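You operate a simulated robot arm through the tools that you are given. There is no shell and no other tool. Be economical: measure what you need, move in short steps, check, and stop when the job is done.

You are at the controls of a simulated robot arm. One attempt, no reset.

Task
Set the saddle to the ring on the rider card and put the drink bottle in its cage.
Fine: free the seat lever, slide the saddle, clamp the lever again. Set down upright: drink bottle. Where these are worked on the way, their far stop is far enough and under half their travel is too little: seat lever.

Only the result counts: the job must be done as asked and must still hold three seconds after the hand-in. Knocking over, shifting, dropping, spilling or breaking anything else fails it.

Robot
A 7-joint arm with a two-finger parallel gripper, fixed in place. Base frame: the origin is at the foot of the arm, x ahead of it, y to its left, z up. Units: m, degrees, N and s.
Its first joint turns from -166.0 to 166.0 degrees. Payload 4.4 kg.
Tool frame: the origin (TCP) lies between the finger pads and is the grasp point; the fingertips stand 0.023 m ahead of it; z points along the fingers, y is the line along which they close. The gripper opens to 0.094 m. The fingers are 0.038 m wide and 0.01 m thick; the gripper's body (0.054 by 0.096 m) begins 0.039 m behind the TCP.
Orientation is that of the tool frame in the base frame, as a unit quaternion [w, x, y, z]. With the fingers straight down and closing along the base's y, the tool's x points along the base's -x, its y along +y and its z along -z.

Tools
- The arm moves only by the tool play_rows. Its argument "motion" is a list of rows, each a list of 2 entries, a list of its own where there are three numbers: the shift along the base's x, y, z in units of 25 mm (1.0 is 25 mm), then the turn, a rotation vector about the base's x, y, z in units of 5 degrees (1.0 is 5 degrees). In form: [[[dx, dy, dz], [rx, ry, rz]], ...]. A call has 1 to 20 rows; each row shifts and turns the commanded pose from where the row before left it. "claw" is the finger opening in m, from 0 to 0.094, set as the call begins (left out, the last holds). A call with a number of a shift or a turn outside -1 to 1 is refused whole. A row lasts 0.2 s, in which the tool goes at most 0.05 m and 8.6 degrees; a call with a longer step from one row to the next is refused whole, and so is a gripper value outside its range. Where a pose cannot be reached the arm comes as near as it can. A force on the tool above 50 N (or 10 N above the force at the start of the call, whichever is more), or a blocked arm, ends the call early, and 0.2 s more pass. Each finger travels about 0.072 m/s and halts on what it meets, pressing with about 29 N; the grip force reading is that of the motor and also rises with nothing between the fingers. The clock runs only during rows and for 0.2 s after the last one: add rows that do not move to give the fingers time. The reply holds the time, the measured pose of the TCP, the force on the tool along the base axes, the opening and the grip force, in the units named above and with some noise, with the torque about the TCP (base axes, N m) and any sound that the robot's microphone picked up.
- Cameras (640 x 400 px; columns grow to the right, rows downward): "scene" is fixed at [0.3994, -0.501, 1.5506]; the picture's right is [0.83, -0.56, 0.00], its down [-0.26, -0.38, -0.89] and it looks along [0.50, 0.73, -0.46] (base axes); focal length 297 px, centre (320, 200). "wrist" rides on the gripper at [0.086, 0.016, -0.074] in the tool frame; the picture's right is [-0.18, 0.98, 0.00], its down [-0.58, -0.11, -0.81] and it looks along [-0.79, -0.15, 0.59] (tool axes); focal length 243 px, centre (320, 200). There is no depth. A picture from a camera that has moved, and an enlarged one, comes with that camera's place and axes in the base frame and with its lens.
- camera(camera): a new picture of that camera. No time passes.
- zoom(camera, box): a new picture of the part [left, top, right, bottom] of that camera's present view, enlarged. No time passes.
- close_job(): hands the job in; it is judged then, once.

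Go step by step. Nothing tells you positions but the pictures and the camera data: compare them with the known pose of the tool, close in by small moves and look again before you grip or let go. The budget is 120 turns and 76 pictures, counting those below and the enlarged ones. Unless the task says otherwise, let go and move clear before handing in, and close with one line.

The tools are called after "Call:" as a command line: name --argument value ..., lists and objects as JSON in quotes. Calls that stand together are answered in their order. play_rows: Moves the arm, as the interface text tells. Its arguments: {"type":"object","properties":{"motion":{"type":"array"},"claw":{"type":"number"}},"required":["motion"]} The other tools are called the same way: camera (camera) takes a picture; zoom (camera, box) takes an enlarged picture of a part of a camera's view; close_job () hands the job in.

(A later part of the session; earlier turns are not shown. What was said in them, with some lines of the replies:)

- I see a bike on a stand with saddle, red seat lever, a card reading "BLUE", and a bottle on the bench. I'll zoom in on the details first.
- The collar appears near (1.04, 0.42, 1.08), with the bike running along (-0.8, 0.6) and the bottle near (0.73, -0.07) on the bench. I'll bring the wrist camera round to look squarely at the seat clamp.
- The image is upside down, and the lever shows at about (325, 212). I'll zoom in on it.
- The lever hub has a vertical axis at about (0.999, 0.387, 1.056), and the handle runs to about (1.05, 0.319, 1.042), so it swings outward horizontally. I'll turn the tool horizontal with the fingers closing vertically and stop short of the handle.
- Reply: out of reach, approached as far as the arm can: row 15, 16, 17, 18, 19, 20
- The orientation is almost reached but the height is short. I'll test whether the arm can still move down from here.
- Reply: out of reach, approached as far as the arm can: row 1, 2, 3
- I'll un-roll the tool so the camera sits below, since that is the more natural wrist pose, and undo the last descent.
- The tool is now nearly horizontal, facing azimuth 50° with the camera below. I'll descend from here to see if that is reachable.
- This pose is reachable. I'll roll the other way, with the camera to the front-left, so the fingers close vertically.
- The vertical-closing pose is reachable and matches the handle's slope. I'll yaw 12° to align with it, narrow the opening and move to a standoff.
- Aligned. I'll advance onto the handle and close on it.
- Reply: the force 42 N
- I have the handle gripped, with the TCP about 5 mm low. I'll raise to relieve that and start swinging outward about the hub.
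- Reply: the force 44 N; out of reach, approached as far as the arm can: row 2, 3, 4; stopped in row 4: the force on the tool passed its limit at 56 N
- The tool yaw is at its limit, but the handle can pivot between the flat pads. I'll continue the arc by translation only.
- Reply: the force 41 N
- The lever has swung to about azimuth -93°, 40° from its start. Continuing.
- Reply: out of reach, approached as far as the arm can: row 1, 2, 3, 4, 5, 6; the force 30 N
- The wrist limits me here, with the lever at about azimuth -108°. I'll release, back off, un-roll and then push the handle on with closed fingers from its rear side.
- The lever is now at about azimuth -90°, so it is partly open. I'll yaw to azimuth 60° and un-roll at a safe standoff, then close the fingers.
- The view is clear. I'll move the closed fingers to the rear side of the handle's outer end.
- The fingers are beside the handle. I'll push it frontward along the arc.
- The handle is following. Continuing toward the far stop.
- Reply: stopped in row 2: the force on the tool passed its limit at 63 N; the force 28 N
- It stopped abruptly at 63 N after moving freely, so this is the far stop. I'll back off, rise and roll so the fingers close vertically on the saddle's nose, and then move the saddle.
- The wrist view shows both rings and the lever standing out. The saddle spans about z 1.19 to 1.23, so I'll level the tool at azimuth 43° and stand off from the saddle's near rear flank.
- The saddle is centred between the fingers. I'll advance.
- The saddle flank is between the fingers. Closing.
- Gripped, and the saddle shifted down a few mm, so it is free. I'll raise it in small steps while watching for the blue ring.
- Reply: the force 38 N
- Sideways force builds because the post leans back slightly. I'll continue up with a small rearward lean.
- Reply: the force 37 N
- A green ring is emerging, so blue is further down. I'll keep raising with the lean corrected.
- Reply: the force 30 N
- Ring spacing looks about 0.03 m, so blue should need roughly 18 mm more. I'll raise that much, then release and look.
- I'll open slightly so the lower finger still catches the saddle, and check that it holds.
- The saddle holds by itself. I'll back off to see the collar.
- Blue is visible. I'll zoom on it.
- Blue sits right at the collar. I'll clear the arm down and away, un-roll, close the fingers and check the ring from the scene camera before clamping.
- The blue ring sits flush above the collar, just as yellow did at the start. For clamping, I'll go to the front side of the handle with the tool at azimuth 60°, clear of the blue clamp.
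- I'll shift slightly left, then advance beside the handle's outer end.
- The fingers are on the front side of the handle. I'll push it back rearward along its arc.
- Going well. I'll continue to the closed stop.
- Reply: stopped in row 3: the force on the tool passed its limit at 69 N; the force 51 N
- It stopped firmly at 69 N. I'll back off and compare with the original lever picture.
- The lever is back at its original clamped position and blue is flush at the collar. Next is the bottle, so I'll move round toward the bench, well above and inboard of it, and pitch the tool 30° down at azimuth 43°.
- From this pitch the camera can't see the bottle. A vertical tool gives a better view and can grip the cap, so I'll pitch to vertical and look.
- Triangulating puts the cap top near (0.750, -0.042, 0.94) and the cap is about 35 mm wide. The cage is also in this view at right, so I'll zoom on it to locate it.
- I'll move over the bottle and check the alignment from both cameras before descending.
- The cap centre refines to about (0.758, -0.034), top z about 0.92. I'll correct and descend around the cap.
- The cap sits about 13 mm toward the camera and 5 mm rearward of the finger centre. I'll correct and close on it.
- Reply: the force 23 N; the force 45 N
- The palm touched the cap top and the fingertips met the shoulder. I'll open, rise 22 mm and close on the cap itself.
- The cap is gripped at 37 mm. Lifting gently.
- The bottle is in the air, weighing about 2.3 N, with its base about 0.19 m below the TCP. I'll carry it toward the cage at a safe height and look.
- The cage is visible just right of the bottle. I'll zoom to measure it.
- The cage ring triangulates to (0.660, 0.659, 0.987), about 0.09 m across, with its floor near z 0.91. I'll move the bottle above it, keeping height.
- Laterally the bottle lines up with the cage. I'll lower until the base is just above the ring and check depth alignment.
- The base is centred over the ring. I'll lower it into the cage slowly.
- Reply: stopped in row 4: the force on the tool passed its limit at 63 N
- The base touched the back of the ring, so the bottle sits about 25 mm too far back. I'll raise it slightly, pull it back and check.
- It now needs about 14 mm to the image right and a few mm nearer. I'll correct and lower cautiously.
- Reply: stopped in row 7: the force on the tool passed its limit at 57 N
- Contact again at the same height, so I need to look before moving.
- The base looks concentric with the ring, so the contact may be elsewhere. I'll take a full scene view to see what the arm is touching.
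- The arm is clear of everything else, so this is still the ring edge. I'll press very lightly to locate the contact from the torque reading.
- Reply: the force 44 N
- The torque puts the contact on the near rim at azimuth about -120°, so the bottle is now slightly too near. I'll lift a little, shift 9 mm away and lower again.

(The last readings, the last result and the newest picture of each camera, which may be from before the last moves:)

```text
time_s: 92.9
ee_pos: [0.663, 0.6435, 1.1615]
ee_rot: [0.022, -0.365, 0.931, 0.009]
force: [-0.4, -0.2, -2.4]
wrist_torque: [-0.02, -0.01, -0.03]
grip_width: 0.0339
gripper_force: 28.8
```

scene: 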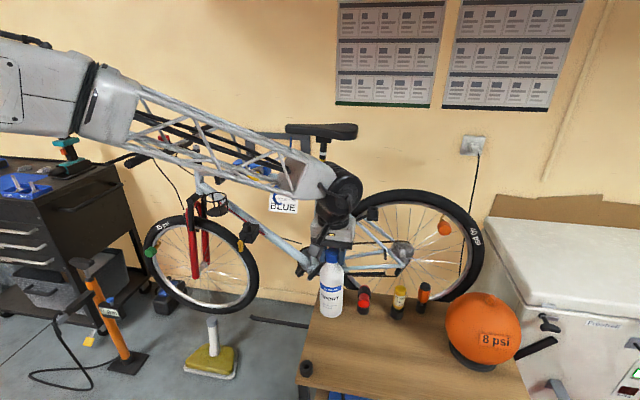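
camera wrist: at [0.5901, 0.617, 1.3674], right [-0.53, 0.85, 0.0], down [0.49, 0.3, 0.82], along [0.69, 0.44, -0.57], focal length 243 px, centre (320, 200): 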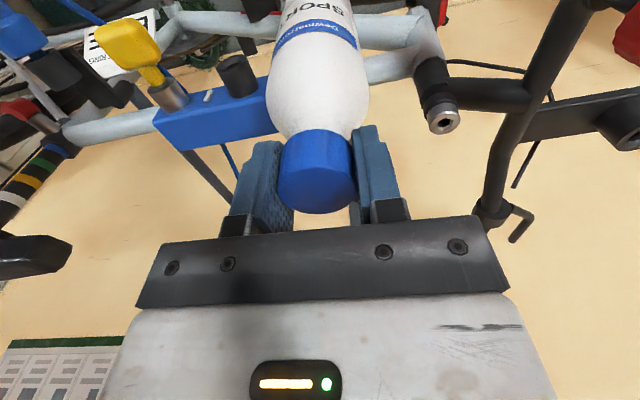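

The bottle is inside the ring with no contact. I'll continue down to the cage floor.

Call:
play_rows --motion '[[[0, 0, -0.25], [0, 0, 0]], [[0, 0, -0.25], [0, 0, 0]], [[0, 0, -0.25], [0, 0, 0]], [[0, 0, -0.25], [0, 0, 0]], [[0, 0, -0.25], [0, 0, 0]], [[0, 0, -0.25], [0, 0, 0]], [[0, 0, -0.25], [0, 0, 0]], [[0, 0, 0], [0, 0, 0]]]'

```text
time_s: 94.7
ee_pos: [0.6622, 0.6437, 1.1182]
ee_rot: [0.022, -0.365, 0.931, 0.009]
force: [0.7, -0.9, -2.3]
wrist_torque: [0.02, -0.02, 0.01]
grip_width: 0.0336
gripper_force: 29.1
```

Call:
play_rows --motion '[[[0, 0, -0.12], [0, 0, 0]], [[0, 0, -0.12], [0, 0, 0]], [[0, 0, -0.12], [0, 0, 0]], [[0, 0, -0.12], [0, 0, 0]], [[0, 0, -0.12], [0, 0, 0]], [[0, 0, -0.12], [0, 0, 0]], [[0, 0, 0], [0, 0, 0]]]'

```text
time_s: 95.7
ee_pos: [0.6629, 0.6447, 1.1127]
ee_rot: [0.026, -0.365, 0.931, 0.011]
force: [1.1, 0.8, 4.9]
wrist_torque: [0.25, -0.22, 0.0]
grip_width: 0.0338
gripper_force: 29.2
stopped in row 5: the force on the tool passed its limit at 55 N (the readings are from after the stop); the commanded pose is now the measured one
```

Contact at TCP 1.113, about 69 mm below the ring, which fits the cage floor. I'll confirm visually before releasing.

Call:
zoom --camera "scene" --box '[180, 150, 250, 220]'

```text
5.71 times, centred on (215, 185) of scene
camera zoom: at [0.3994, -0.501, 1.5506], right [0.83, -0.56, 0.0], down [-0.26, -0.38, -0.89], along [0.5, 0.73, -0.46], focal length 1695 px, centre (920, 286)
```

zoom: 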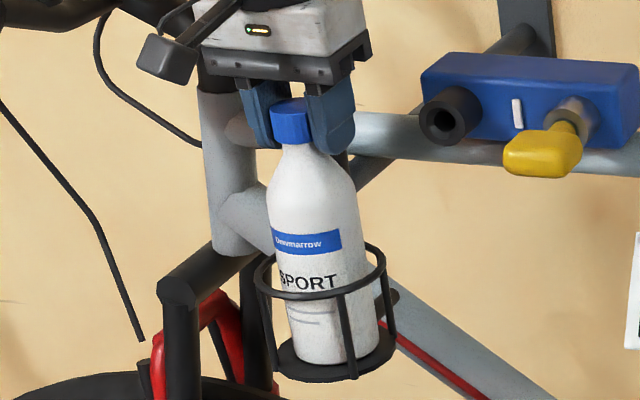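

The bottle is seated on the cage floor inside the ring. I'll release it, rise straight up and retreat.

Call:
play_rows --motion '[[[0, 0, 0], [0, 0, 0]], [[0, 0, 0], [0, 0, 0]], [[0, 0, 0], [0, 0, 0]], [[0, 0, 0.3], [0, 0, 0]], [[0, 0, 0.5], [0, 0, 0]], [[0, 0, 0.8], [0, 0, 0]], [[0, 0, 0.8], [0, 0, 0]], [[0, 0, 0.8], [0, 0, 0]], [[0, 0, 0.8], [0, 0, 0]], [[0, 0, 0.8], [0, 0, 0]], [[-0.6, -0.6, 0.8], [0, 0, 0]], [[-0.6, -0.6, 0.5], [0, 0, 0]], [[-0.6, -0.6, 0.3], [0, 0, 0]], [[-0.6, -0.6, 0], [0, 0, 0]], [[-0.6, -0.6, 0], [0, 0, 0]]]' --claw 0.06

Call:
zoom --camera "scene" --box '[160, 110, 360, 235]'

```text
time_s: 98.9
ee_pos: [0.5885, 0.5694, 1.2723]
ee_rot: [0.025, -0.365, 0.931, 0.012]
force: [-0.4, 0.4, -0.6]
wrist_torque: [0.01, -0.01, 0.03]
grip_width: 0.0601
gripper_force: 0.0
```

```text
3.20 times, centred on (260, 172) of scene
camera zoom: at [0.3994, -0.501, 1.5506], right [0.83, -0.56, 0.0], down [-0.26, -0.38, -0.89], along [0.5, 0.73, -0.46], focal length 949 px, centre (512, 288)
```

zoom: 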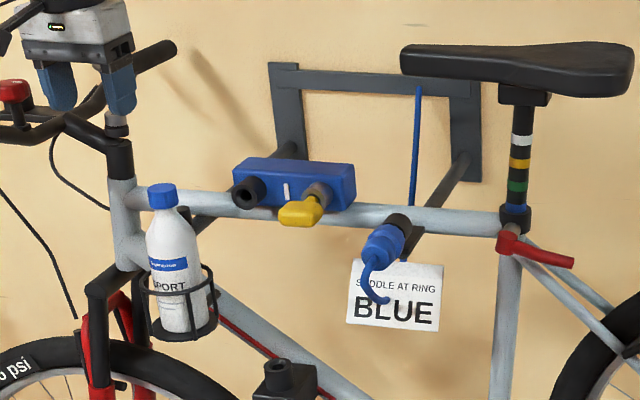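

The bottle stands in its cage, blue is at the collar, the lever is clamped and the gripper is clear. I'm handing in.

Call:
close_job

```text
The job is handed in.
```

I raised the saddle to the blue ring and clamped the seat lever again. The drink bottle stands upright in its cage, and the arm has let go and is clear.
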